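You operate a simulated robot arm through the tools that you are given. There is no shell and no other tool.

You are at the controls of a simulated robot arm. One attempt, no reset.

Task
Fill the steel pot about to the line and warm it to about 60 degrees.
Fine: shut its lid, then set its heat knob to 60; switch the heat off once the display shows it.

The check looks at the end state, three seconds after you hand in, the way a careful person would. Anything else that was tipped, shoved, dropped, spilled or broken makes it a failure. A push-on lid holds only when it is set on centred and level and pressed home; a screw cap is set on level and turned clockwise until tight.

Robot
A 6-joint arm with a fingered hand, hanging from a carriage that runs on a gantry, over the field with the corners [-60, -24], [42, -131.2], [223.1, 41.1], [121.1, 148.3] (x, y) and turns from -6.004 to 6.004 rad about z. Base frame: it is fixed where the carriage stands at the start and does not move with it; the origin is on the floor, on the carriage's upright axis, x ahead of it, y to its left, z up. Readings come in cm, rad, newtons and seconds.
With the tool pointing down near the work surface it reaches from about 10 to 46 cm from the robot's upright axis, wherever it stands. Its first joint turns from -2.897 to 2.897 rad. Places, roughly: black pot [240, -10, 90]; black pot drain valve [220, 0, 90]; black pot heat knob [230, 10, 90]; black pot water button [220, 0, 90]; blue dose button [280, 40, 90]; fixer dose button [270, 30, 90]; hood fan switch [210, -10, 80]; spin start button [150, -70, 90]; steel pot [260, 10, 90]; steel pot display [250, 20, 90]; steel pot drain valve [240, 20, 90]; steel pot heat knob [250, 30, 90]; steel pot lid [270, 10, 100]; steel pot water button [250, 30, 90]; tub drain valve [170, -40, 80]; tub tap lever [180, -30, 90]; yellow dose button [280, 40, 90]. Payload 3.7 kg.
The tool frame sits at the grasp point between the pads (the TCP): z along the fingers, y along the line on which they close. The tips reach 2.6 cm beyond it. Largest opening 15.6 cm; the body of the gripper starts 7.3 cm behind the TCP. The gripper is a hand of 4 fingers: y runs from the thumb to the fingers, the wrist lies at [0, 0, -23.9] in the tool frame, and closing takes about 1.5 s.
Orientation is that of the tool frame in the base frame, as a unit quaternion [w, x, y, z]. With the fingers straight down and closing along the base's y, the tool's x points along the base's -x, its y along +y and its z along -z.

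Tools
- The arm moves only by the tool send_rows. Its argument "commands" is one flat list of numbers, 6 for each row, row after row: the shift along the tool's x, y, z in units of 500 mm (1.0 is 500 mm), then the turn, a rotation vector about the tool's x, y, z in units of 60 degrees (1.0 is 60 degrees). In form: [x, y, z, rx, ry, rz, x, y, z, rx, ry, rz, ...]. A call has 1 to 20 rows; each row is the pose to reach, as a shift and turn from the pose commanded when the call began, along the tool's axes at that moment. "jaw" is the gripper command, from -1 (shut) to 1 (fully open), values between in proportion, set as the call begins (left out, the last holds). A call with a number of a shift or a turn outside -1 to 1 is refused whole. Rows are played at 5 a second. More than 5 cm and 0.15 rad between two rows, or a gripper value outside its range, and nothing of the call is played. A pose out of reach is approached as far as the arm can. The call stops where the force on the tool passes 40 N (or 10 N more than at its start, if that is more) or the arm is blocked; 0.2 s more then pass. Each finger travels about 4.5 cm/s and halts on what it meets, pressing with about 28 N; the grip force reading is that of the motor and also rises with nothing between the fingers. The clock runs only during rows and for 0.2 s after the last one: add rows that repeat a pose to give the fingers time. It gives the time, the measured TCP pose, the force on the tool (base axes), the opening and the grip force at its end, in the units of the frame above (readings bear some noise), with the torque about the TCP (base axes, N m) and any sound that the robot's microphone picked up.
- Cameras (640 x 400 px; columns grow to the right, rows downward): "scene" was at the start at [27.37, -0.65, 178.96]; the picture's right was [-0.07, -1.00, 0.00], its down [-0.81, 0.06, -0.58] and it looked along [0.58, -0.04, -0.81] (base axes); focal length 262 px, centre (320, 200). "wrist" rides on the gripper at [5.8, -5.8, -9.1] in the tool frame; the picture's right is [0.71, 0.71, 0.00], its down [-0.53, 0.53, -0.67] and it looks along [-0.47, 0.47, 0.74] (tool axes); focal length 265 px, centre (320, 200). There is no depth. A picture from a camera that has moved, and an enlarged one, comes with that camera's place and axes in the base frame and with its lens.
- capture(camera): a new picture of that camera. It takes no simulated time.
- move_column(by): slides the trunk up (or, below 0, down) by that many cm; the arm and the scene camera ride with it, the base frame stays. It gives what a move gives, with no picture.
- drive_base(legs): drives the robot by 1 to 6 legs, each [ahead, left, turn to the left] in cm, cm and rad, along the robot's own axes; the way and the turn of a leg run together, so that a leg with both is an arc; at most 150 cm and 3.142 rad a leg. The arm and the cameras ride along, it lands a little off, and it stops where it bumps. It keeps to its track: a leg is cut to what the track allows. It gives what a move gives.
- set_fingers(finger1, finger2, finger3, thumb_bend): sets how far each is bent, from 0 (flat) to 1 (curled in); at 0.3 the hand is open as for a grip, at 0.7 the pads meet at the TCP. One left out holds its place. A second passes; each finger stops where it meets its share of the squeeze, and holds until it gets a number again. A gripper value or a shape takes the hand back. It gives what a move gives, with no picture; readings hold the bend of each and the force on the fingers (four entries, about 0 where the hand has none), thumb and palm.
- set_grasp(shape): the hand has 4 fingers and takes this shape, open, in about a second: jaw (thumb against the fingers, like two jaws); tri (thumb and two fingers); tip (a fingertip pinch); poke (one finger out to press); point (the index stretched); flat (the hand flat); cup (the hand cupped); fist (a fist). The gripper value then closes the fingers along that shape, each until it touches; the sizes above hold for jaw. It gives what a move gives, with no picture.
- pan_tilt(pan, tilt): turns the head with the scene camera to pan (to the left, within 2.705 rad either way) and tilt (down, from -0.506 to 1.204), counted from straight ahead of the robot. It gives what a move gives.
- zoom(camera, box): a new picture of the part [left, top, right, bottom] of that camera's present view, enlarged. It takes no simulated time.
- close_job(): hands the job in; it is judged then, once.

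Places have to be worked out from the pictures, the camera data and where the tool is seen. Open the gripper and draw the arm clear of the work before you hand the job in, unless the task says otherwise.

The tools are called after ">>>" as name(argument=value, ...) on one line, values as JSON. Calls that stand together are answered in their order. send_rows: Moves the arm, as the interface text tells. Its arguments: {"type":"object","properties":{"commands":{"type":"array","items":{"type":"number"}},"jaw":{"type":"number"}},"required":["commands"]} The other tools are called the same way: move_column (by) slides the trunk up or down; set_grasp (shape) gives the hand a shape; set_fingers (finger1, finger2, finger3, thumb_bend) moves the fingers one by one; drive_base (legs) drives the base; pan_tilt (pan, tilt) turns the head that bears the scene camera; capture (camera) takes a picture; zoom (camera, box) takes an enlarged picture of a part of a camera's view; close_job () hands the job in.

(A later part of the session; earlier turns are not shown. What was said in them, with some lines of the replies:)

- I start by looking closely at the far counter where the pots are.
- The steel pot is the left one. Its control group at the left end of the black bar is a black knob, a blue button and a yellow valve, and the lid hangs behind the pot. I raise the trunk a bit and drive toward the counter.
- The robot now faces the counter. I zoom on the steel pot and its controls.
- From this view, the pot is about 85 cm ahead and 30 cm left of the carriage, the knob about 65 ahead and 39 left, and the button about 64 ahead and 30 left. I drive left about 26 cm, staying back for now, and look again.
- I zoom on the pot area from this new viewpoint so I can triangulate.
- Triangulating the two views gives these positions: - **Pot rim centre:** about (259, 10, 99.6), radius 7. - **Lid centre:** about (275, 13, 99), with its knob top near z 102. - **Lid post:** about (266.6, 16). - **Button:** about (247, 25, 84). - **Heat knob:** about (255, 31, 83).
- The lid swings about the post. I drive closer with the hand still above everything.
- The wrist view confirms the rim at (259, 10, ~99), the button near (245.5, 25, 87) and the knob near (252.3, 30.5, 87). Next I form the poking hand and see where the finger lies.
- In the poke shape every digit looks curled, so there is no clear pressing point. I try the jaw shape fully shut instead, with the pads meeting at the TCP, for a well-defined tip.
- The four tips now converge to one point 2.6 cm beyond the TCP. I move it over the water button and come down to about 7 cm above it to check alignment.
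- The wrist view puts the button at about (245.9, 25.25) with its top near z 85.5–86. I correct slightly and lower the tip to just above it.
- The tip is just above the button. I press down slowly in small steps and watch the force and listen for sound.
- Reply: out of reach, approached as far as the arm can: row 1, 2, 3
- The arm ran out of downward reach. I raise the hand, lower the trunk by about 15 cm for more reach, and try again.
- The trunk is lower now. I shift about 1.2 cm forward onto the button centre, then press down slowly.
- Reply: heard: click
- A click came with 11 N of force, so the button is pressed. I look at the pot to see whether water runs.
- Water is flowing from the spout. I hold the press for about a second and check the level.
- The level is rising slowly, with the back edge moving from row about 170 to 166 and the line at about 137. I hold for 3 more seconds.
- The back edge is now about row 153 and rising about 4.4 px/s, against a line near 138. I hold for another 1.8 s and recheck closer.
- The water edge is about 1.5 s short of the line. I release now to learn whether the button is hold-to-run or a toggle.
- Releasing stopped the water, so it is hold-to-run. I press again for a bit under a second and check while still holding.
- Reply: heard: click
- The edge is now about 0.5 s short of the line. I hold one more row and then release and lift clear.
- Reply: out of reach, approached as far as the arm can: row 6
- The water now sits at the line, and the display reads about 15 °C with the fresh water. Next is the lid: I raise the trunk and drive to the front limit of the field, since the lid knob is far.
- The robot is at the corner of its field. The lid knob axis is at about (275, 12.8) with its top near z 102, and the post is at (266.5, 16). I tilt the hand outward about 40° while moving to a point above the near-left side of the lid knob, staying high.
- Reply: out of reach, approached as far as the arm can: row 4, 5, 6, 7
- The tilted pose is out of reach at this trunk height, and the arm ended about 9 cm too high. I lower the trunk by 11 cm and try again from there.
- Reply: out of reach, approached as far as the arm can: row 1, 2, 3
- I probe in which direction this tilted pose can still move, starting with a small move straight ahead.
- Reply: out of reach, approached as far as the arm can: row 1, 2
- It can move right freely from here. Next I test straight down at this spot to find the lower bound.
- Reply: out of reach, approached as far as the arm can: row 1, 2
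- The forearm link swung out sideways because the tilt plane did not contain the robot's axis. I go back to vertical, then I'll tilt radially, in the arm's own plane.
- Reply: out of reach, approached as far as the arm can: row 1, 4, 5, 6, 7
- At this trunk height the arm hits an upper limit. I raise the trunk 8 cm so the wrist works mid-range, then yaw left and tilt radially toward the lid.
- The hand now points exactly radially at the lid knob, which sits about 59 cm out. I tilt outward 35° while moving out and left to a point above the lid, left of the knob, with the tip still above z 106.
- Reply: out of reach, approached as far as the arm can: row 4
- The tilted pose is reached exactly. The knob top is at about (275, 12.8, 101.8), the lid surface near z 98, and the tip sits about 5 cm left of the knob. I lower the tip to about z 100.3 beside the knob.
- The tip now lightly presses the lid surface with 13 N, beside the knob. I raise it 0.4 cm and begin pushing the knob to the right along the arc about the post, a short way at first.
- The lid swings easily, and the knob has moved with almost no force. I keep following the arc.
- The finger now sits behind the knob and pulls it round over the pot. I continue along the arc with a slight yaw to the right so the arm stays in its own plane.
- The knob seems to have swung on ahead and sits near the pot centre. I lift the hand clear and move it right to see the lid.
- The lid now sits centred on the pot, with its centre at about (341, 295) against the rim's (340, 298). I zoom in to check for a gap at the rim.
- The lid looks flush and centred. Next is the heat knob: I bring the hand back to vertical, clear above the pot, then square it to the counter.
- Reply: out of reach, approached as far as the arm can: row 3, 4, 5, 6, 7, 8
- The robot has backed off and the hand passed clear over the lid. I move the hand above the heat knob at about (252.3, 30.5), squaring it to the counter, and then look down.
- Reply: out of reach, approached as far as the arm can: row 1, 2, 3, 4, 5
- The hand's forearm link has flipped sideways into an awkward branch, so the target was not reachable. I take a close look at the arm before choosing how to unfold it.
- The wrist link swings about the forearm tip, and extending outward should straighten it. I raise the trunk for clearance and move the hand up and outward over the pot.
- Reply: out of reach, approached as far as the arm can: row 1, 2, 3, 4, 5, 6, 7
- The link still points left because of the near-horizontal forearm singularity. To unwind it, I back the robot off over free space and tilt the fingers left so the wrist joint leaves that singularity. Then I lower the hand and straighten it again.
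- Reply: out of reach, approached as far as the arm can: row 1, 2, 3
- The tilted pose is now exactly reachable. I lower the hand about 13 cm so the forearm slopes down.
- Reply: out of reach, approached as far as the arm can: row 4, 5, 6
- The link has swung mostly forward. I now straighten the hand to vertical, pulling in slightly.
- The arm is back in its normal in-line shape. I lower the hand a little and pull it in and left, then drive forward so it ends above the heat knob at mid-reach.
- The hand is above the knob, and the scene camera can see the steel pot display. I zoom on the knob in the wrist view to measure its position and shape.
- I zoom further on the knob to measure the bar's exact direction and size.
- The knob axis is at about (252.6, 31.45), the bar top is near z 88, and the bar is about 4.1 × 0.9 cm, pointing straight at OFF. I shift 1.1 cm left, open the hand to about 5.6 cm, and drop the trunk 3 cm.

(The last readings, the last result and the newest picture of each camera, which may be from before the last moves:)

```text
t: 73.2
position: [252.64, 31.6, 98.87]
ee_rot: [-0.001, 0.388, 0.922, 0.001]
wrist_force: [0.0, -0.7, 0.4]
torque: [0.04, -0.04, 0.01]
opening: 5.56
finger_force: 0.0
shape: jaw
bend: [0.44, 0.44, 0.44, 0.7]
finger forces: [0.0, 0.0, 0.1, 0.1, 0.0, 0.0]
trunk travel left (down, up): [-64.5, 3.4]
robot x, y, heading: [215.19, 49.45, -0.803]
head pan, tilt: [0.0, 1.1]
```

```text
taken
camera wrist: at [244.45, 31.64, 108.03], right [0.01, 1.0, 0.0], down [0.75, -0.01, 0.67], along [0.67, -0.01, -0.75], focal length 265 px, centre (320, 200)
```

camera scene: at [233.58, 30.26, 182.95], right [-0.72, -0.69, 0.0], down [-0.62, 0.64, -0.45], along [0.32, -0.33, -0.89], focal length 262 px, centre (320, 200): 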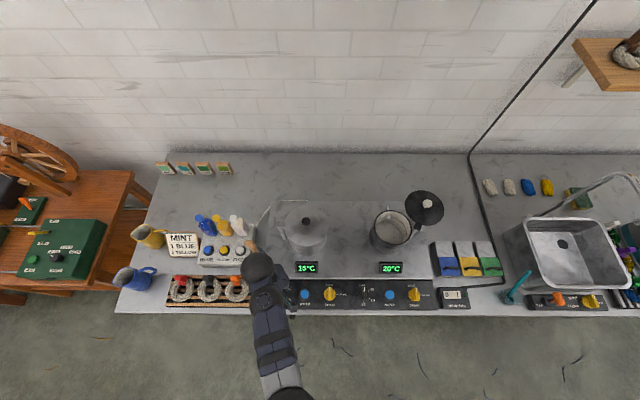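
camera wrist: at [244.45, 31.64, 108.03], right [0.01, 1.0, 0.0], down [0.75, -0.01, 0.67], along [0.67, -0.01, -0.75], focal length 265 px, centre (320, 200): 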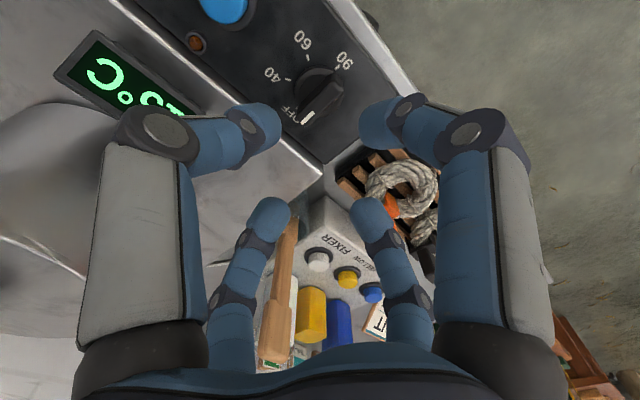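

The four digits are open around the knob axis. I descend until the tips are just above the bar and check.

>>> send_rows(commands=[0, 0, 0.04, 0, 0, 0, 0, 0, 0.08, 0, 0, 0, 0, 0, 0.12, 0, 0, 0, 0, 0, 0.13, 0, 0, 0])

>>> capture(camera="wrist")

>>> zoom(camera="wrist", box=[240, 80, 400, 240])

```text
t: 74.2
position: [252.48, 31.39, 92.5]
ee_rot: [-0.002, 0.389, 0.921, 0.0]
wrist_force: [0.5, -0.2, -0.2]
torque: [0.02, -0.01, 0.01]
opening: 5.6
finger_force: 0.0
shape: jaw
bend: [0.44, 0.44, 0.44, 0.7]
finger forces: [0.0, 0.0, 0.1, 0.0, 0.0, 0.0]
trunk travel left (down, up): [-64.5, 3.4]
robot x, y, heading: [215.4, 49.25, -0.8]
head pan, tilt: [0.0, 1.1]
```

```text
taken
camera wrist: at [244.47, 31.47, 101.57], right [0.01, 1.0, 0.0], down [0.75, -0.01, 0.67], along [0.67, -0.01, -0.75], focal length 265 px, centre (320, 200)
```

wrist: 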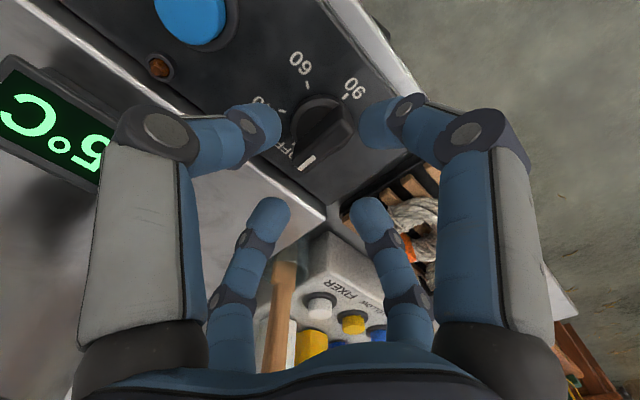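

```text
2.50 times, centred on (320, 160) of wrist
camera zoom: at [244.47, 31.47, 101.57], right [0.01, 1.0, 0.0], down [0.75, -0.01, 0.67], along [0.67, -0.01, -0.75], focal length 664 px, centre (320, 300)
```

zoom: 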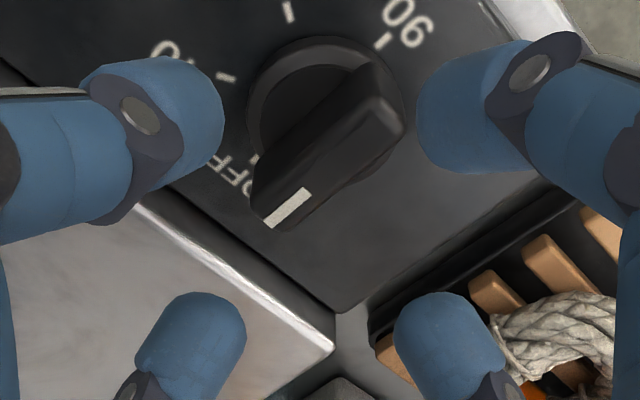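

The knob is nearly centred between the digits, needing only a 0.2 cm shift back. I descend so the tips straddle the bar with about 1.8 cm overlap.

>>> send_rows(commands=[0.004, 0, 0.02, 0, 0, 0, 0.004, 0, 0.04, 0, 0, 0, 0.004, 0, 0.06, 0, 0, 0, 0.004, 0, 0.073, 0, 0, 0])

>>> zoom(camera="wrist", box=[240, 80, 400, 240])

```text
t: 75.2
position: [252.12, 31.9, 89.12]
ee_rot: [-0.002, 0.388, 0.922, 0.001]
wrist_force: [-0.5, 0.3, -0.6]
torque: [0.0, 0.0, -0.01]
opening: 5.59
finger_force: 0.1
shape: jaw
bend: [0.44, 0.44, 0.44, 0.7]
finger forces: [0.0, 0.0, 0.0, 0.0, 0.0, 0.0]
out of reach, approached as far as the arm can: row 4
trunk travel left (down, up): [-64.5, 3.4]
robot x, y, heading: [214.94, 49.24, -0.807]
head pan, tilt: [0.0, 1.1]
```

```text
2.50 times, centred on (320, 160) of wrist
camera zoom: at [244.0, 31.93, 98.31], right [0.01, 1.0, 0.0], down [0.75, -0.01, 0.67], along [0.67, -0.01, -0.75], focal length 664 px, centre (320, 300)
```

zoom: 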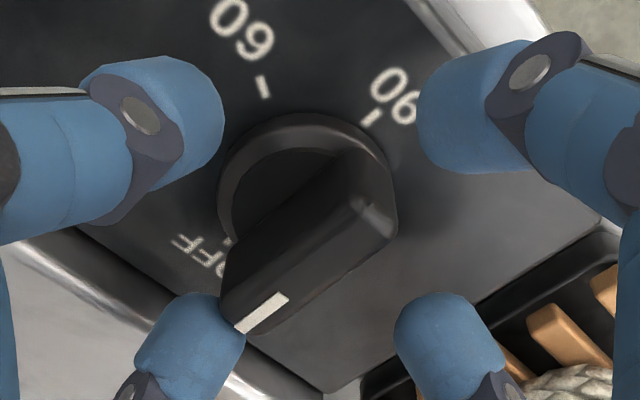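

The arm hit its lower limit and drifted back slightly, so I raise it 3 cm, lower the trunk 3 cm for margin, and re-measure.

>>> send_rows(commands=[0, 0, -0.03, 0, 0, 0, 0, 0, -0.065, 0, 0, 0, 0, 0, -0.065, 0, 0, 0])

>>> move_column(by=-3)

>>> zoom(camera="wrist", box=[240, 80, 400, 240])

```text
t: 76.0
position: [252.02, 32.01, 92.34]
ee_rot: [-0.001, 0.388, 0.922, 0.0]
wrist_force: [0.1, 0.0, -0.7]
torque: [-0.02, 0.02, -0.01]
opening: 5.58
finger_force: 0.0
shape: jaw
bend: [0.44, 0.44, 0.44, 0.7]
finger forces: [0.0, 0.0, 0.0, 0.0, 0.0, 0.0]
trunk travel left (down, up): [-64.5, 3.4]
robot x, y, heading: [215.07, 49.02, -0.804]
head pan, tilt: [0.0, 1.1]
```

```text
t: 76.8
position: [252.11, 32.01, 89.34]
ee_rot: [-0.002, 0.389, 0.921, 0.001]
wrist_force: [0.0, -0.7, -1.0]
torque: [-0.01, 0.0, -0.01]
opening: 5.56
finger_force: 0.0
shape: jaw
bend: [0.44, 0.44, 0.44, 0.7]
finger forces: [0.0, 0.1, 0.3, 0.0, 0.0, 0.0]
trunk travel left (down, up): [-61.5, 6.4]
robot x, y, heading: [215.55, 49.54, -0.805]
head pan, tilt: [0.0, 1.1]
```

```text
2.50 times, centred on (320, 160) of wrist
camera zoom: at [243.93, 31.96, 98.51], right [0.01, 1.0, 0.0], down [0.75, -0.01, 0.67], along [0.67, -0.01, -0.75], focal length 664 px, centre (320, 300)
```

zoom: 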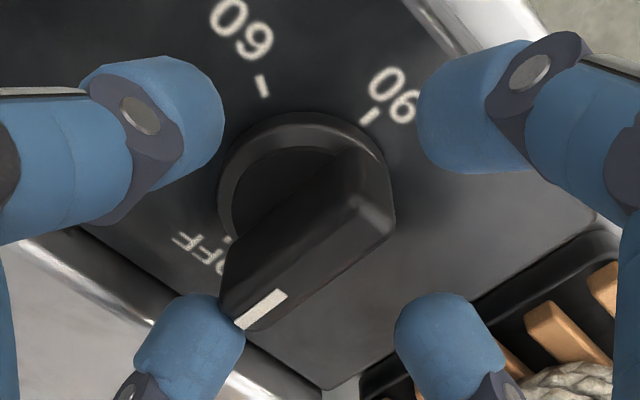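

The comparison of disc and bar puts the knob axis at (252.66, 31.54) with the bar top at about z 87.3. I shift 0.6 cm forward and go down 1.1 cm.

>>> send_rows(commands=[-0.0116, 0.0034, 0, 0, 0, 0, -0.0116, 0.0034, 0.01, 0, 0, 0, -0.0116, 0.0034, 0.022, 0, 0, 0, -0.0116, 0.0034, 0.022, 0, 0, 0])

>>> zoom(camera="wrist", box=[240, 80, 400, 240])

```text
t: 77.8
position: [252.44, 31.62, 88.25]
ee_rot: [-0.002, 0.389, 0.921, 0.0]
wrist_force: [-0.2, 0.9, 0.3]
torque: [0.0, 0.03, 0.02]
opening: 5.6
finger_force: 0.0
shape: jaw
bend: [0.44, 0.44, 0.44, 0.7]
finger forces: [0.1, 0.0, 0.1, 0.1, 0.1, 0.0]
trunk travel left (down, up): [-61.5, 6.4]
robot x, y, heading: [215.23, 49.34, -0.8]
head pan, tilt: [0.0, 1.1]
```

```text
2.50 times, centred on (320, 160) of wrist
camera zoom: at [244.48, 31.65, 97.46], right [0.01, 1.0, 0.0], down [0.75, -0.01, 0.67], along [0.67, -0.01, -0.75], focal length 664 px, centre (320, 300)
```

zoom: 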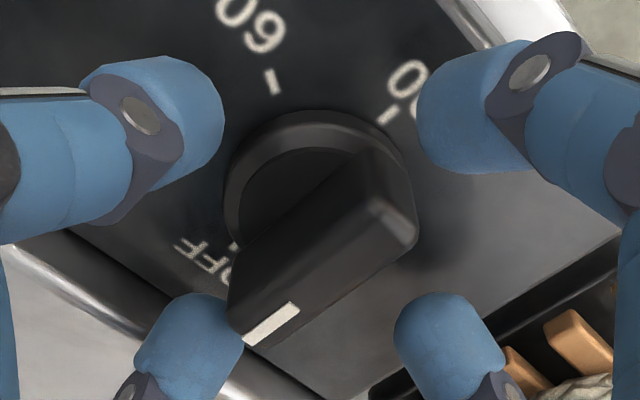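

Aligned. Before gripping, I test in the air whether the hand can turn the full 120° clockwise: I lift 5 cm and rotate in two steps.

>>> send_rows(commands=[0, 0, -0.05, 0, 0, 0, 0, 0, -0.1, 0, 0, 0, 0, 0, -0.1, 0, 0, 0.125, 0, 0, -0.1, 0, 0, 0.25, 0, 0, -0.1, 0, 0, 0.375, 0, 0, -0.1, 0, 0, 0.5, 0, 0, -0.1, 0, 0, 0.625, 0, 0, -0.1, 0, 0, 0.75, 0, 0, -0.1, 0, 0, 0.875, 0, 0, -0.1, 0, 0, 1.0])

>>> send_rows(commands=[0, 0, 0, 0, 0, 0.125, 0, 0, 0, 0, 0, 0.25, 0, 0, 0, 0, 0, 0.375, 0, 0, 0, 0, 0, 0.5, 0, 0, 0, 0, 0, 0.625, 0, 0, 0, 0, 0, 0.75, 0, 0, 0, 0, 0, 0.875, 0, 0, 0, 0, 0, 1.0, 0, 0, 0, 0, 0, 1.0])

>>> capture(camera="scene")

>>> capture(camera="wrist")

```text
t: 80.0
position: [252.54, 31.62, 93.22]
ee_rot: [-0.001, 0.798, 0.603, 0.0]
wrist_force: [0.7, 0.4, -0.1]
torque: [0.0, -0.02, 0.01]
opening: 5.61
finger_force: 0.0
shape: jaw
bend: [0.44, 0.44, 0.44, 0.7]
finger forces: [0.0, 0.0, 0.1, 0.0, 0.0, 0.0]
trunk travel left (down, up): [-61.5, 6.4]
robot x, y, heading: [215.13, 49.5, -0.803]
head pan, tilt: [0.0, 1.1]
```

```text
t: 82.0
position: [252.56, 31.65, 93.09]
ee_rot: [-0.002, 0.992, 0.124, -0.001]
wrist_force: [-0.1, 0.1, 0.4]
torque: [-0.01, -0.01, -0.03]
opening: 5.61
finger_force: 0.1
shape: jaw
bend: [0.44, 0.44, 0.44, 0.7]
finger forces: [0.0, 0.0, 0.0, 0.0, 0.0, 0.1]
trunk travel left (down, up): [-61.5, 6.4]
robot x, y, heading: [215.2, 49.7, -0.804]
head pan, tilt: [0.0, 1.1]
```

```text
taken
camera scene: at [233.58, 30.26, 176.95], right [-0.72, -0.69, 0.0], down [-0.62, 0.64, -0.45], along [0.32, -0.33, -0.89], focal length 262 px, centre (320, 200)
```

scene: 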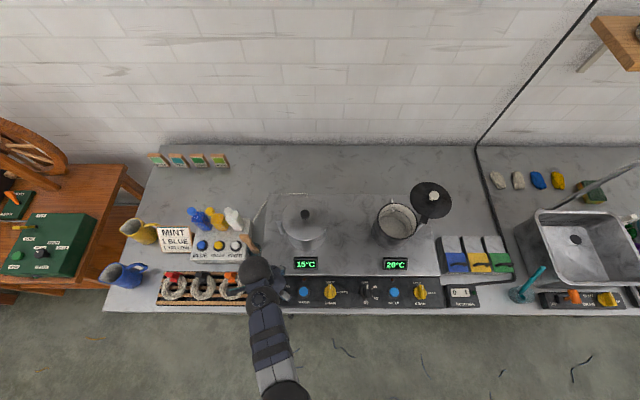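

```text
taken
camera wrist: at [256.81, 38.63, 102.4], right [0.86, -0.51, 0.0], down [-0.38, -0.64, 0.67], along [-0.34, -0.57, -0.74], focal length 265 px, centre (320, 200)
```

wrist: 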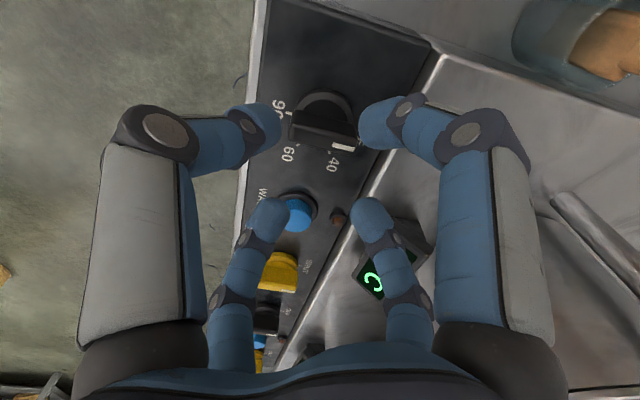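

The full 120° turn stays in reach, and from this side the bar also looks centred. I rotate back to the start and lower onto the knob.

>>> send_rows(commands=[0, 0, 0, 0, 0, -0.125, 0, 0, 0, 0, 0, -0.25, 0, 0, 0, 0, 0, -0.375, 0, 0, 0, 0, 0, -0.5, 0, 0, 0, 0, 0, -0.625, 0, 0, 0, 0, 0, -0.75, 0, 0, 0, 0, 0, -0.875, 0, 0, 0, 0, 0, -1.0, 0, 0, 0, 0, 0, -1.0])

>>> send_rows(commands=[0, 0, 0, 0, 0, -0.125, 0, 0, 0, 0, 0, -0.25, 0, 0, 0, 0, 0, -0.375, 0, 0, 0, 0, 0, -0.5, 0, 0, 0, 0, 0, -0.625, 0, 0, 0, 0, 0, -0.75, 0, 0, 0, 0, 0, -0.875, 0, 0, 0, 0, 0, -1.0, 0, 0, 0.05, 0, 0, -1.0, 0, 0, 0.1, 0, 0, -1.0, 0, 0, 0.1, 0, 0, -1.0])

>>> zoom(camera="wrist", box=[240, 80, 400, 240])

```text
t: 84.0
position: [252.53, 31.66, 93.31]
ee_rot: [-0.002, 0.797, 0.604, -0.001]
wrist_force: [0.5, 0.4, 0.1]
torque: [0.0, 0.01, 0.0]
opening: 5.58
finger_force: 0.0
shape: jaw
bend: [0.44, 0.44, 0.44, 0.7]
finger forces: [0.1, 0.0, 0.0, 0.1, 0.0, 0.0]
trunk travel left (down, up): [-61.5, 6.4]
robot x, y, heading: [215.16, 48.85, -0.802]
head pan, tilt: [0.0, 1.1]
```

```text
t: 86.4
position: [252.52, 31.54, 88.27]
ee_rot: [-0.001, 0.389, 0.921, 0.001]
wrist_force: [-0.2, -0.4, 1.2]
torque: [-0.02, 0.02, 0.01]
opening: 5.59
finger_force: 0.2
shape: jaw
bend: [0.44, 0.44, 0.44, 0.7]
finger forces: [0.0, 0.1, 0.0, 0.1, 0.0, 0.0]
trunk travel left (down, up): [-61.5, 6.4]
robot x, y, heading: [215.27, 49.2, -0.804]
head pan, tilt: [0.0, 1.1]
```

```text
2.50 times, centred on (320, 160) of wrist
camera zoom: at [244.41, 31.59, 97.39], right [0.01, 1.0, 0.0], down [0.75, -0.01, 0.67], along [0.67, -0.01, -0.75], focal length 664 px, centre (320, 300)
```

zoom: 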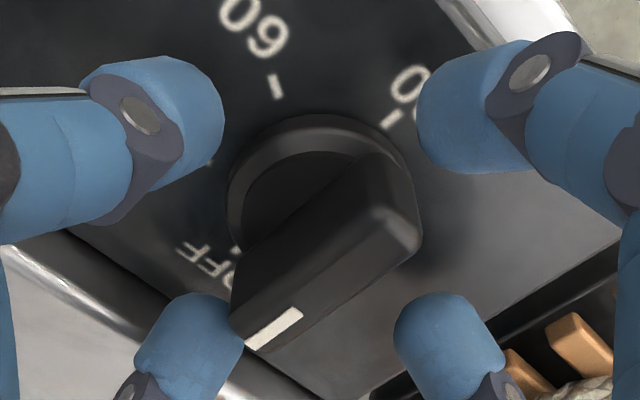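

I close the hand on the knob bar.

>>> send_rows(commands=[0, 0, 0, 0, 0, 0, 0, 0, 0, 0, 0, 0, 0, 0, 0, 0, 0, 0, 0, 0, 0, 0, 0, 0, 0, 0, 0, 0, 0, 0, 0, 0, 0, 0, 0, 0, 0, 0, 0, 0, 0, 0], jaw=-1)

>>> zoom(camera="wrist", box=[240, 80, 400, 240])

```text
t: 88.0
position: [252.64, 31.6, 88.22]
ee_rot: [-0.002, 0.388, 0.921, 0.001]
wrist_force: [0.3, -0.6, 3.8]
torque: [0.01, 0.01, 0.0]
opening: 2.5
finger_force: 28.4
shape: jaw
bend: [0.78, 0.76, 0.78, 0.7]
finger forces: [24.0, 24.6, 24.0, 0.0, 25.0, 0.0]
trunk travel left (down, up): [-61.5, 6.4]
robot x, y, heading: [215.28, 49.19, -0.804]
head pan, tilt: [0.0, 1.1]
```

```text
2.50 times, centred on (320, 160) of wrist
camera zoom: at [244.43, 31.6, 97.42], right [0.01, 1.0, 0.0], down [0.75, -0.01, 0.67], along [0.67, -0.01, -0.75], focal length 664 px, centre (320, 300)
```

zoom: 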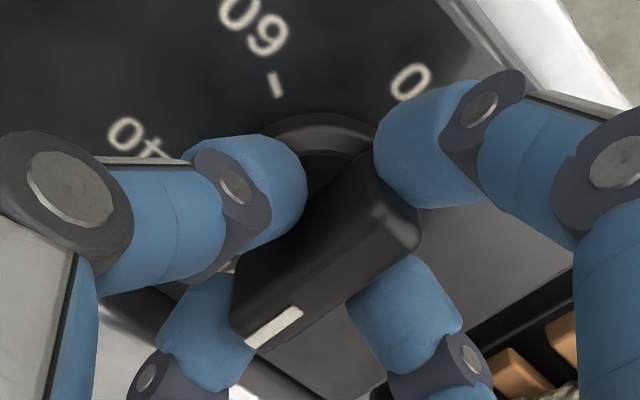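

All four digits hold the knob at about 24 N each. I turn it 30° clockwise first and check that it follows.

>>> send_rows(commands=[0, 0, 0, 0, 0, 0.08, 0, 0, 0, 0, 0, 0.17, 0, 0, 0, 0, 0, 0.25, 0, 0, 0, 0, 0, 0.33, 0, 0, 0, 0, 0, 0.42, 0, 0, 0, 0, 0, 0.5])

>>> capture(camera="wrist")

>>> zoom(camera="scene", box=[240, 240, 440, 310])

```text
t: 89.4
position: [252.6, 31.66, 88.27]
ee_rot: [-0.002, 0.615, 0.789, 0.001]
wrist_force: [0.6, -1.0, -2.5]
torque: [-0.01, -0.11, -0.03]
opening: 2.48
finger_force: 27.9
shape: jaw
bend: [0.78, 0.76, 0.78, 0.7]
finger forces: [23.5, 25.1, 24.6, 0.1, 22.9, 0.0]
trunk travel left (down, up): [-61.5, 6.4]
robot x, y, heading: [215.21, 49.49, -0.801]
head pan, tilt: [0.0, 1.1]
```

```text
taken
camera wrist: at [245.63, 35.76, 97.47], right [0.51, 0.86, 0.0], down [0.64, -0.38, 0.67], along [0.57, -0.34, -0.75], focal length 265 px, centre (320, 200)
```

wrist: 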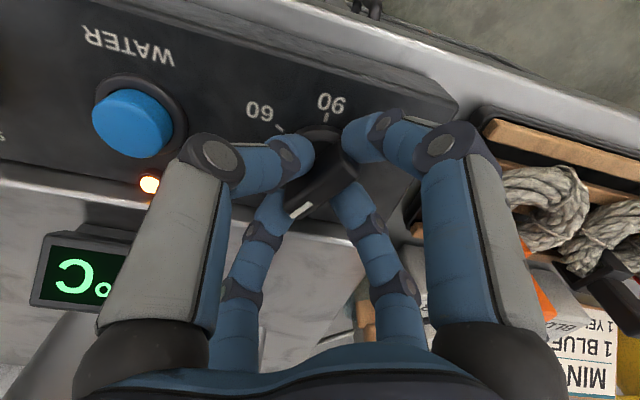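

```text
3.20 times, centred on (340, 275) of scene
camera zoom: at [233.59, 30.26, 176.95], right [-0.72, -0.69, 0.0], down [-0.62, 0.64, -0.45], along [0.32, -0.33, -0.89], focal length 839 px, centre (256, -40)
```

zoom: 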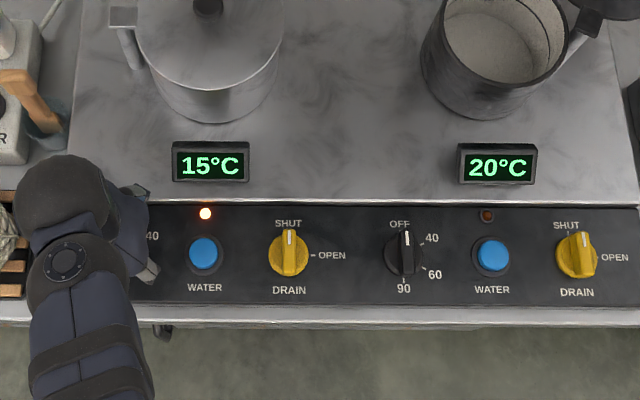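

The knob follows and the heat light is on. I turn the remaining 90° in two steps.

>>> send_rows(commands=[0, 0, 0, 0, 0, 0.12, 0, 0, 0, 0, 0, 0.24, 0, 0, 0, 0, 0, 0.36, 0, 0, 0, 0, 0, 0.48, 0, 0, 0, 0, 0, 0.6, 0, 0, 0, 0, 0, 0.7, 0, 0, 0, 0, 0, 0.75])

>>> send_rows(commands=[0, 0, 0, 0, 0, 0.12, 0, 0, 0, 0, 0, 0.24, 0, 0, 0, 0, 0, 0.36, 0, 0, 0, 0, 0, 0.48, 0, 0, 0, 0, 0, 0.6, 0, 0, 0, 0, 0, 0.7, 0, 0, 0, 0, 0, 0.75])

>>> capture(camera="wrist")

>>> zoom(camera="scene", box=[240, 240, 440, 310])

```text
t: 91.0
position: [252.54, 31.61, 88.26]
ee_rot: [-0.003, 0.87, 0.494, -0.001]
wrist_force: [-1.9, 3.6, 11.8]
torque: [0.37, 0.51, 0.0]
opening: 2.49
finger_force: 27.9
shape: jaw
bend: [0.78, 0.77, 0.78, 0.7]
finger forces: [26.6, 24.9, 24.1, 0.1, 32.6, 0.0]
trunk travel left (down, up): [-61.5, 6.4]
robot x, y, heading: [215.01, 49.57, -0.802]
head pan, tilt: [0.0, 1.1]
```

```text
t: 92.6
position: [252.64, 31.61, 88.24]
ee_rot: [-0.002, 0.992, 0.124, -0.001]
wrist_force: [3.1, 2.6, 0.8]
torque: [0.45, -0.01, -0.01]
opening: 2.49
finger_force: 27.9
shape: jaw
bend: [0.78, 0.77, 0.78, 0.7]
finger forces: [26.7, 23.8, 23.7, 0.0, 27.0, 0.0]
trunk travel left (down, up): [-61.5, 6.4]
robot x, y, heading: [215.5, 49.15, -0.802]
head pan, tilt: [0.0, 1.1]
```

```text
taken
camera wrist: at [256.97, 38.64, 97.41], right [0.86, -0.51, 0.0], down [-0.38, -0.64, 0.67], along [-0.34, -0.57, -0.74], focal length 265 px, centre (320, 200)
```

wrist: 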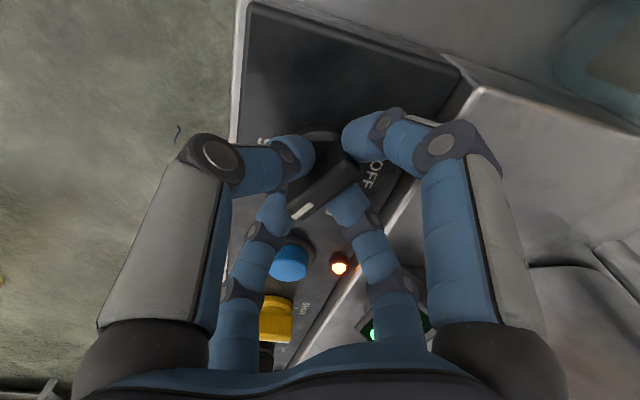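

```text
3.20 times, centred on (340, 275) of scene
camera zoom: at [233.61, 30.28, 176.94], right [-0.72, -0.69, 0.0], down [-0.62, 0.64, -0.45], along [0.32, -0.33, -0.89], focal length 839 px, centre (256, -40)
```

zoom: 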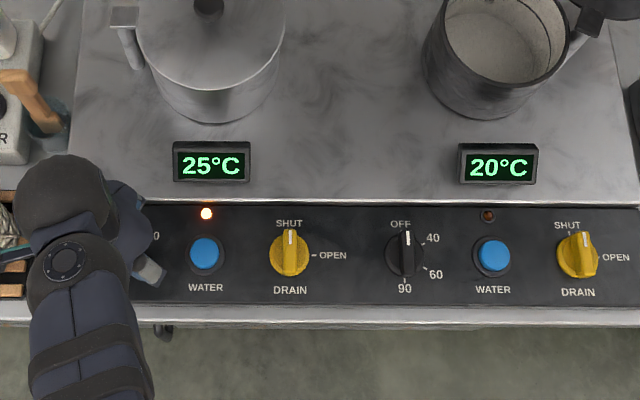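

The temperature is climbing quickly and already reads 25 °C. I zoom on the pointer to check that it is at the 60 mark.

>>> zoom(camera="wrist", box=[240, 100, 420, 280])

```text
2.22 times, centred on (330, 190) of wrist
camera zoom: at [256.97, 38.64, 97.41], right [0.86, -0.51, 0.0], down [-0.38, -0.64, 0.67], along [-0.34, -0.57, -0.74], focal length 590 px, centre (298, 222)
```

zoom: 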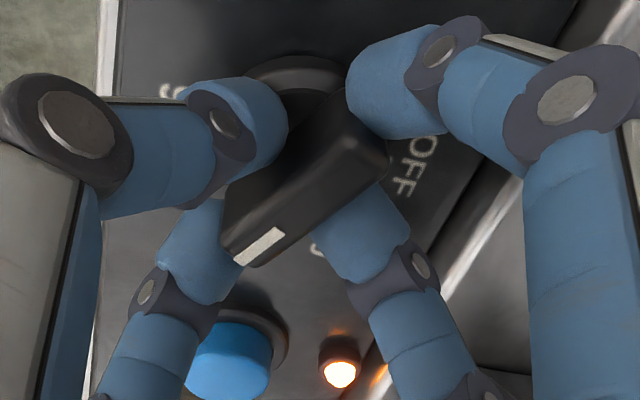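

The bar moved rigidly with the hand by 120°, to the 60 mark. I hold and wait 4 s, watching the display.

>>> send_rows(commands=[0, 0, 0, 0, 0, 0, 0, 0, 0, 0, 0, 0, 0, 0, 0, 0, 0, 0, 0, 0, 0, 0, 0, 0, 0, 0, 0, 0, 0, 0, 0, 0, 0, 0, 0, 0, 0, 0, 0, 0, 0, 0, 0, 0, 0, 0, 0, 0, 0, 0, 0, 0, 0, 0, 0, 0, 0, 0, 0, 0, 0, 0, 0, 0, 0, 0, 0, 0, 0, 0, 0, 0, 0, 0, 0, 0, 0, 0, 0, 0, 0, 0, 0, 0, 0, 0, 0, 0, 0, 0, 0, 0, 0, 0, 0, 0, 0, 0, 0, 0, 0, 0, 0, 0, 0, 0, 0, 0, 0, 0, 0, 0, 0, 0])

>>> zoom(camera="scene", box=[280, 240, 380, 290])

```text
t: 96.6
position: [252.69, 31.7, 88.41]
ee_rot: [-0.001, 0.992, 0.125, -0.001]
wrist_force: [5.3, 1.4, -8.4]
torque: [0.3, -0.12, -0.03]
opening: 2.44
finger_force: 27.9
shape: jaw
bend: [0.78, 0.77, 0.78, 0.7]
finger forces: [27.3, 23.2, 23.4, 0.0, 21.9, 0.1]
trunk travel left (down, up): [-61.5, 6.4]
robot x, y, heading: [214.99, 49.42, -0.802]
head pan, tilt: [0.0, 1.1]
```

```text
6.40 times, centred on (330, 265) of scene
camera zoom: at [233.61, 30.28, 176.96], right [-0.72, -0.69, 0.0], down [-0.62, 0.64, -0.45], along [0.32, -0.33, -0.89], focal length 1678 px, centre (256, -216)
```

zoom: 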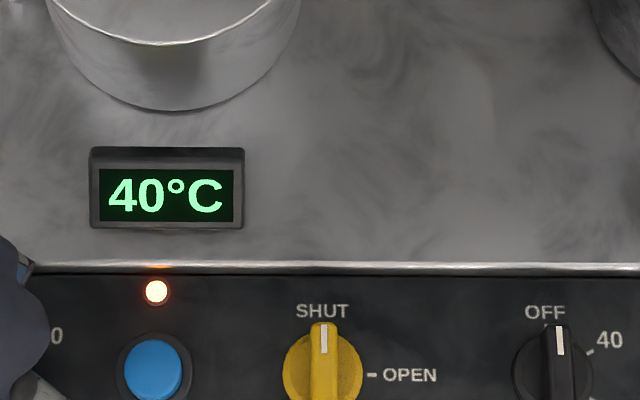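

It reads 40 °C and rises about 3.7 °C/s. I wait another 4 s.

>>> send_rows(commands=[0, 0, 0, 0, 0, 0, 0, 0, 0, 0, 0, 0, 0, 0, 0, 0, 0, 0, 0, 0, 0, 0, 0, 0, 0, 0, 0, 0, 0, 0, 0, 0, 0, 0, 0, 0, 0, 0, 0, 0, 0, 0, 0, 0, 0, 0, 0, 0, 0, 0, 0, 0, 0, 0, 0, 0, 0, 0, 0, 0, 0, 0, 0, 0, 0, 0, 0, 0, 0, 0, 0, 0, 0, 0, 0, 0, 0, 0, 0, 0, 0, 0, 0, 0, 0, 0, 0, 0, 0, 0, 0, 0, 0, 0, 0, 0, 0, 0, 0, 0, 0, 0, 0, 0, 0, 0, 0, 0])

>>> zoom(camera="scene", box=[280, 240, 380, 290])

```text
t: 100.4
position: [252.62, 31.62, 88.32]
ee_rot: [-0.002, 0.992, 0.124, -0.001]
wrist_force: [6.0, 0.8, -8.9]
torque: [0.31, -0.17, -0.02]
opening: 2.47
finger_force: 27.8
shape: jaw
bend: [0.78, 0.77, 0.78, 0.7]
finger forces: [27.4, 23.2, 23.4, 0.0, 22.0, 0.1]
trunk travel left (down, up): [-61.5, 6.4]
robot x, y, heading: [214.96, 49.07, -0.804]
head pan, tilt: [0.0, 1.1]
```

```text
6.40 times, centred on (330, 265) of scene
camera zoom: at [233.61, 30.28, 176.96], right [-0.72, -0.69, 0.0], down [-0.62, 0.64, -0.45], along [0.32, -0.33, -0.89], focal length 1678 px, centre (256, -216)
```

zoom: 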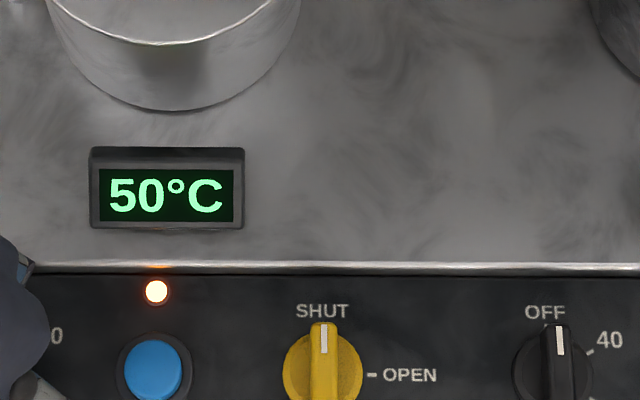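

The display reads 50 °C and the rise has slowed. I wait 2 more seconds.

>>> send_rows(commands=[0, 0, 0, 0, 0, 0, 0, 0, 0, 0, 0, 0, 0, 0, 0, 0, 0, 0, 0, 0, 0, 0, 0, 0, 0, 0, 0, 0, 0, 0, 0, 0, 0, 0, 0, 0, 0, 0, 0, 0, 0, 0, 0, 0, 0, 0, 0, 0, 0, 0, 0, 0, 0, 0])

>>> zoom(camera="scene", box=[280, 240, 380, 290])

```text
t: 102.4
position: [252.64, 31.69, 88.24]
ee_rot: [-0.002, 0.992, 0.124, -0.001]
wrist_force: [5.7, 0.9, -8.4]
torque: [0.33, -0.09, -0.02]
opening: 2.45
finger_force: 28.0
shape: jaw
bend: [0.78, 0.77, 0.78, 0.7]
finger forces: [27.3, 23.2, 23.4, 0.0, 21.9, 0.0]
trunk travel left (down, up): [-61.5, 6.4]
robot x, y, heading: [215.1, 49.33, -0.805]
head pan, tilt: [0.0, 1.1]
```

```text
6.40 times, centred on (330, 265) of scene
camera zoom: at [233.61, 30.28, 176.96], right [-0.72, -0.69, 0.0], down [-0.62, 0.64, -0.45], along [0.32, -0.33, -0.89], focal length 1678 px, centre (256, -216)
```

zoom: 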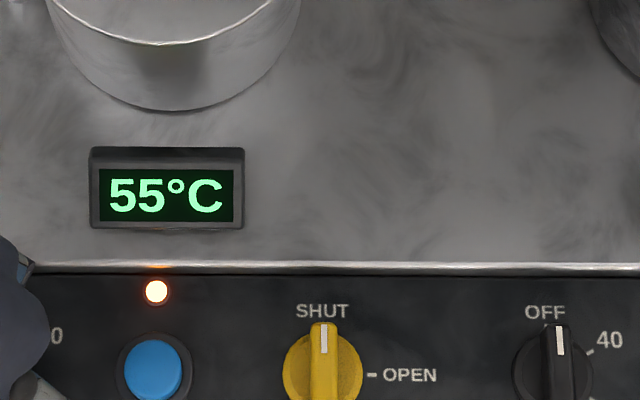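

It reads 55 °C, with the display in 5° steps. I wait in steps of about 1 s.

>>> send_rows(commands=[0, 0, 0, 0, 0, 0, 0, 0, 0, 0, 0, 0, 0, 0, 0, 0, 0, 0, 0, 0, 0, 0, 0, 0])

>>> zoom(camera="scene", box=[280, 240, 380, 290])

```text
t: 103.4
position: [252.65, 31.76, 88.26]
ee_rot: [-0.001, 0.992, 0.125, -0.001]
wrist_force: [5.1, 1.4, -8.9]
torque: [0.31, -0.07, -0.03]
opening: 2.46
finger_force: 27.9
shape: jaw
bend: [0.78, 0.77, 0.78, 0.7]
finger forces: [27.3, 23.3, 23.3, 0.0, 22.1, 0.0]
trunk travel left (down, up): [-61.5, 6.4]
robot x, y, heading: [215.38, 49.23, -0.8]
head pan, tilt: [0.0, 1.1]
```

```text
6.40 times, centred on (330, 265) of scene
camera zoom: at [233.61, 30.28, 176.96], right [-0.72, -0.69, 0.0], down [-0.62, 0.64, -0.45], along [0.32, -0.33, -0.89], focal length 1678 px, centre (256, -216)
```

zoom: 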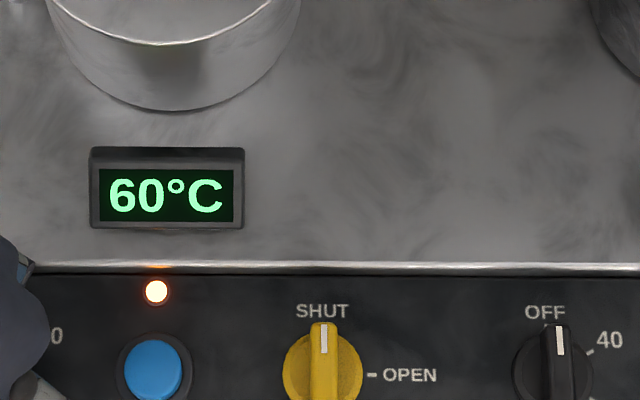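

The display shows 60 °C. I turn the knob back counter-clockwise right away, the full 120° to OFF.

>>> send_rows(commands=[0, 0, 0, 0, 0, -0.14, 0, 0, 0, 0, 0, -0.28, 0, 0, 0, 0, 0, -0.42, 0, 0, 0, 0, 0, -0.56, 0, 0, 0, 0, 0, -0.7, 0, 0, 0, 0, 0, -0.84, 0, 0, 0, 0, 0, -0.98])

>>> send_rows(commands=[0, 0, 0, 0, 0, -0.14, 0, 0, 0, 0, 0, -0.28, 0, 0, 0, 0, 0, -0.42, 0, 0, 0, 0, 0, -0.56, 0, 0, 0, 0, 0, -0.7, 0, 0, 0, 0, 0, -0.84, 0, 0, 0, 0, 0, -0.98])

>>> zoom(camera="scene", box=[280, 240, 380, 290])

>>> zoom(camera="wrist", box=[240, 80, 400, 240])

```text
t: 105.0
position: [252.52, 31.66, 88.28]
ee_rot: [-0.003, 0.803, 0.596, -0.001]
wrist_force: [2.8, -1.5, -6.0]
torque: [-0.01, -0.05, -0.04]
opening: 2.39
finger_force: 28.2
shape: jaw
bend: [0.78, 0.77, 0.78, 0.68]
finger forces: [25.8, 24.2, 25.6, 0.0, 21.5, 0.1]
trunk travel left (down, up): [-61.5, 6.4]
robot x, y, heading: [215.01, 49.2, -0.803]
head pan, tilt: [0.0, 1.1]
```

```text
t: 106.6
position: [252.45, 31.56, 88.23]
ee_rot: [-0.001, 0.407, 0.914, 0.0]
wrist_force: [0.4, -5.0, -6.6]
torque: [-0.11, 0.01, -0.04]
opening: 2.4
finger_force: 28.3
shape: jaw
bend: [0.78, 0.77, 0.78, 0.69]
finger forces: [24.6, 22.0, 26.6, 0.1, 24.1, 0.0]
trunk travel left (down, up): [-61.5, 6.4]
robot x, y, heading: [215.22, 49.11, -0.804]
head pan, tilt: [0.0, 1.1]
```

```text
6.40 times, centred on (330, 265) of scene
camera zoom: at [233.58, 30.23, 176.96], right [-0.72, -0.69, 0.0], down [-0.62, 0.64, -0.45], along [0.32, -0.33, -0.89], focal length 1678 px, centre (256, -216)
```

zoom: 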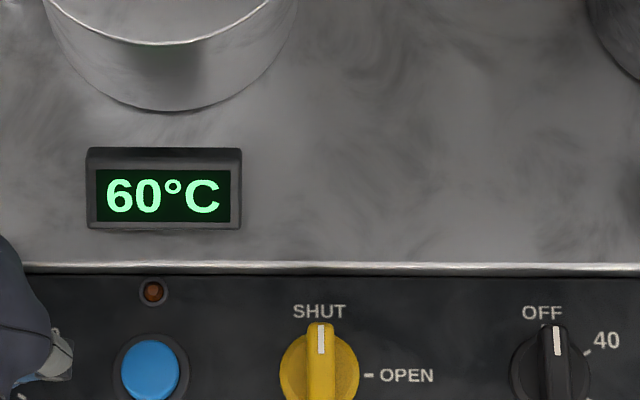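

```text
2.50 times, centred on (320, 160) of wrist
camera zoom: at [244.44, 31.92, 97.44], right [0.05, 1.0, 0.0], down [0.74, -0.04, 0.67], along [0.67, -0.03, -0.75], focal length 664 px, centre (320, 300)
```

zoom: 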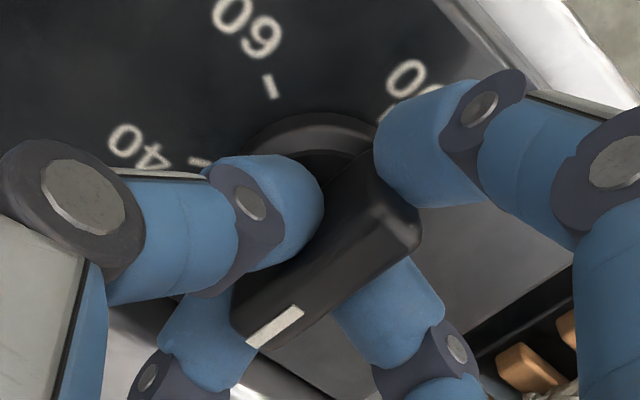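

The heat lamp is out and the display holds 60 °C. I finish the last 2.4° to OFF.

>>> send_rows(commands=[0, 0, 0, 0, 0, -0.02, 0, 0, 0, 0, 0, -0.04, 0, 0, 0, 0, 0, -0.04])

>>> send_rows(commands=[0, 0, 0, 0, 0, 0, 0, 0, 0, 0, 0, 0, 0, 0, 0, 0, 0, 0, 0, 0, 0, 0, 0, 0, 0, 0, 0, 0, 0, 0], jaw=-0.28)

>>> zoom(camera="wrist", box=[240, 80, 400, 240])

```text
t: 107.4
position: [252.56, 31.48, 88.19]
ee_rot: [-0.001, 0.389, 0.921, -0.001]
wrist_force: [-0.4, -3.4, -3.3]
torque: [-0.11, 0.02, -0.02]
opening: 2.41
finger_force: 27.6
shape: jaw
bend: [0.78, 0.77, 0.78, 0.69]
finger forces: [24.9, 22.1, 26.7, 0.1, 24.8, 0.1]
trunk travel left (down, up): [-61.5, 6.4]
robot x, y, heading: [215.42, 49.29, -0.803]
head pan, tilt: [0.0, 1.1]
```

```text
t: 108.6
position: [252.5, 31.71, 88.29]
ee_rot: [-0.002, 0.388, 0.921, 0.002]
wrist_force: [-0.6, -0.2, 0.1]
torque: [-0.01, 0.01, 0.0]
opening: 5.57
finger_force: 0.0
shape: jaw
bend: [0.44, 0.44, 0.44, 0.7]
finger forces: [0.0, 0.1, 0.0, 0.0, 0.1, 0.0]
trunk travel left (down, up): [-61.5, 6.4]
robot x, y, heading: [215.21, 49.37, -0.804]
head pan, tilt: [0.0, 1.1]
```

```text
2.50 times, centred on (320, 160) of wrist
camera zoom: at [244.46, 31.67, 97.42], right [0.01, 1.0, 0.0], down [0.75, -0.01, 0.67], along [0.67, -0.01, -0.75], focal length 664 px, centre (320, 300)
```

zoom: 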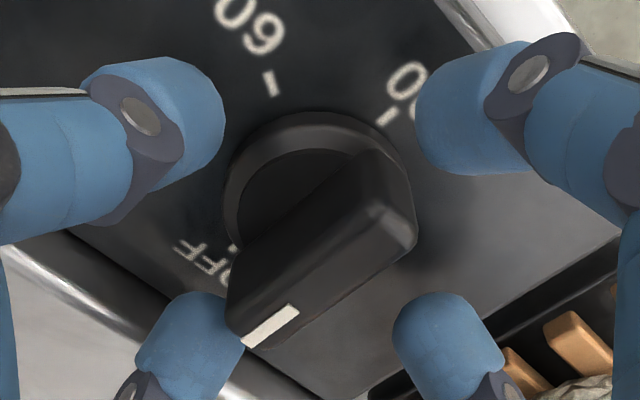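

The knob points at OFF again. I lift the hand clear, raise the trunk, and back the robot off.

>>> send_rows(commands=[0, 0, -0.04, 0, 0, 0, 0, 0, -0.08, 0, 0, 0, 0, 0, -0.11, 0, 0, 0])

>>> move_column(by=6)

>>> drive_base(legs=[[-25, 0, 0]])

>>> pan_tilt(pan=0.0, tilt=0.9)

>>> capture(camera="scene")

```text
t: 109.4
position: [252.61, 31.61, 93.57]
ee_rot: [-0.003, 0.388, 0.921, 0.001]
wrist_force: [0.2, -0.1, -0.1]
torque: [0.0, 0.01, -0.01]
opening: 5.6
finger_force: 0.1
shape: jaw
bend: [0.44, 0.44, 0.44, 0.7]
finger forces: [0.0, 0.0, 0.1, 0.0, 0.0, 0.0]
trunk travel left (down, up): [-61.5, 6.4]
robot x, y, heading: [215.17, 49.0, -0.807]
head pan, tilt: [0.0, 1.1]
```

```text
t: 110.4
position: [252.54, 31.68, 99.61]
ee_rot: [-0.002, 0.388, 0.922, 0.001]
wrist_force: [0.3, 0.1, -0.1]
torque: [0.05, 0.03, 0.0]
opening: 5.59
finger_force: 0.1
shape: jaw
bend: [0.44, 0.44, 0.44, 0.7]
finger forces: [0.0, 0.1, 0.1, 0.0, 0.0, 0.0]
trunk travel left (down, up): [-67.5, 0.4]
robot x, y, heading: [215.19, 49.61, -0.803]
head pan, tilt: [0.0, 1.1]
```

```text
t: 112.2
position: [235.28, 49.41, 99.83]
ee_rot: [-0.001, 0.388, 0.922, 0.001]
wrist_force: [0.2, -0.3, -1.0]
torque: [-0.04, 0.02, -0.01]
opening: 5.59
finger_force: 0.1
shape: jaw
bend: [0.44, 0.44, 0.44, 0.7]
finger forces: [0.0, 0.1, 0.0, 0.0, 0.1, 0.0]
trunk travel left (down, up): [-67.5, 0.4]
robot x, y, heading: [197.82, 67.09, -0.808]
head pan, tilt: [0.0, 1.1]
```

```text
t: 112.9
position: [235.24, 49.47, 99.62]
ee_rot: [-0.001, 0.388, 0.922, 0.001]
wrist_force: [-0.4, -0.4, 0.6]
torque: [-0.02, -0.02, 0.02]
opening: 5.6
finger_force: 0.0
shape: jaw
bend: [0.44, 0.44, 0.44, 0.7]
finger forces: [0.1, 0.0, 0.0, 0.1, 0.0, 0.0]
trunk travel left (down, up): [-67.5, 0.4]
robot x, y, heading: [197.71, 67.23, -0.801]
head pan, tilt: [0.0, 0.901]
```

```text
taken
camera scene: at [217.2, 47.26, 184.33], right [-0.72, -0.69, 0.0], down [-0.54, 0.56, -0.62], along [0.43, -0.45, -0.78], focal length 262 px, centre (320, 200)
```

scene: 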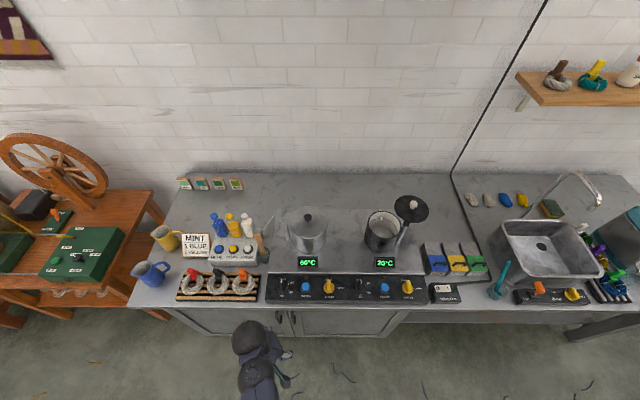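

I'm clear of the counter. I zoom in to check the lid, display, heat knob, valve and surroundings.

>>> zoom(camera="scene", box=[255, 200, 365, 310])

>>> zoom(camera="scene", box=[130, 170, 330, 310])

```text
3.64 times, centred on (310, 255) of scene
camera zoom: at [217.2, 47.26, 184.33], right [-0.72, -0.69, 0.0], down [-0.54, 0.56, -0.62], along [0.43, -0.45, -0.78], focal length 953 px, centre (356, 0)
```

zoom: 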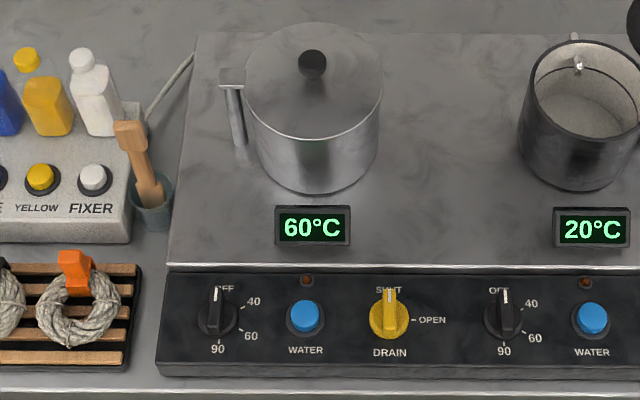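

```text
2.86 times, centred on (230, 240) of scene
camera zoom: at [217.2, 47.26, 184.33], right [-0.72, -0.69, 0.0], down [-0.54, 0.56, -0.62], along [0.43, -0.45, -0.78], focal length 749 px, centre (577, 86)
```

zoom: 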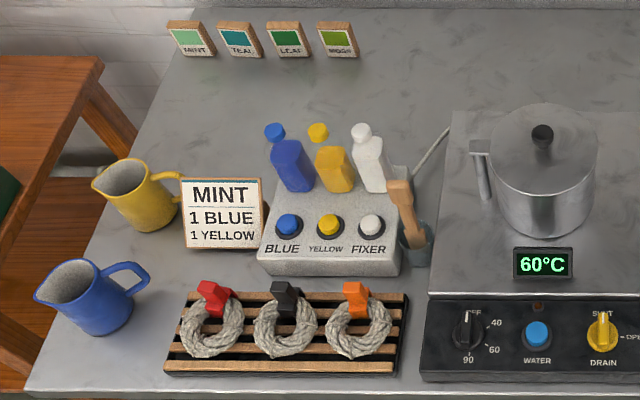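

Everything looks right: the lid is seated on the pot, the display reads 60 °C, the lamp is out, the knob is at OFF, and the drain is shut with nothing disturbed. I open the gripper fully, with the hand in free space.

>>> send_rows(commands=[0, 0, 0, 0, 0, 0, 0, 0, 0, 0, 0, 0, 0, 0, 0, 0, 0, 0, 0, 0, 0, 0, 0, 0, 0, 0, 0, 0, 0, 0, 0, 0, 0, 0, 0, 0], jaw=1)

>>> zoom(camera="scene", box=[255, 200, 365, 310])

```text
t: 114.3
position: [235.35, 49.47, 99.64]
ee_rot: [-0.001, 0.387, 0.922, 0.0]
wrist_force: [0.1, -0.5, -0.1]
torque: [0.02, -0.01, 0.0]
opening: 15.57
finger_force: 0.0
shape: jaw
bend: [0.3, 0.3, 0.3, 0.3]
finger forces: [0.0, 0.1, 0.1, 0.0, 0.0, 0.1]
trunk travel left (down, up): [-67.5, 0.4]
robot x, y, heading: [197.79, 66.91, -0.806]
head pan, tilt: [0.0, 0.901]
```

```text
3.64 times, centred on (310, 255) of scene
camera zoom: at [217.2, 47.26, 184.34], right [-0.72, -0.69, 0.0], down [-0.54, 0.56, -0.62], along [0.43, -0.45, -0.78], focal length 953 px, centre (356, 0)
```

zoom: 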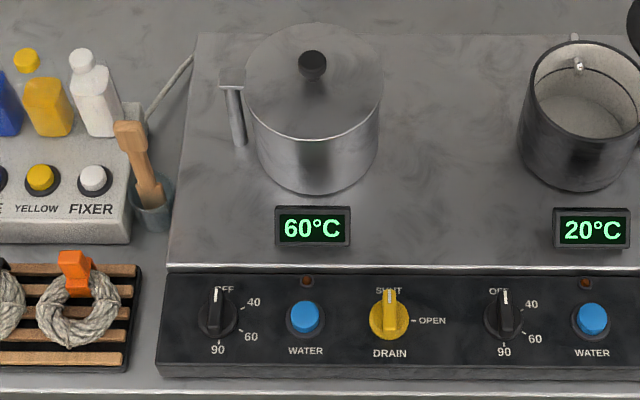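

The pot is filled to the line with its lid shut, the display reads 60 °C, the heat is off, and the hand is open and clear. I hand the job in.

>>> close_job()

```text
The job is handed in.
```

The steel pot is filled to about the line and warmed to 60 °C, its lid is shut, and the heat is off. I've handed the job in.

- **Water:** I held the water button until the level met the line inside the pot. The drain valve stayed shut.
- **Lid:** I swung it over on its post, and it sits centred and flush on the rim. I did not press it down.
- **Heat:** I set the knob to 60 after closing the lid. I turned it back to OFF as soon as the display showed 60 °C, and the lamp went out. The display shows 5° steps, so the true reading could be a couple of degrees either side. It still showed 60 °C at the last look before I handed in.
- **Surroundings:** I saw nothing tipped, moved or spilled in the final pictures. The gripper is open and the arm is clear of the counter.
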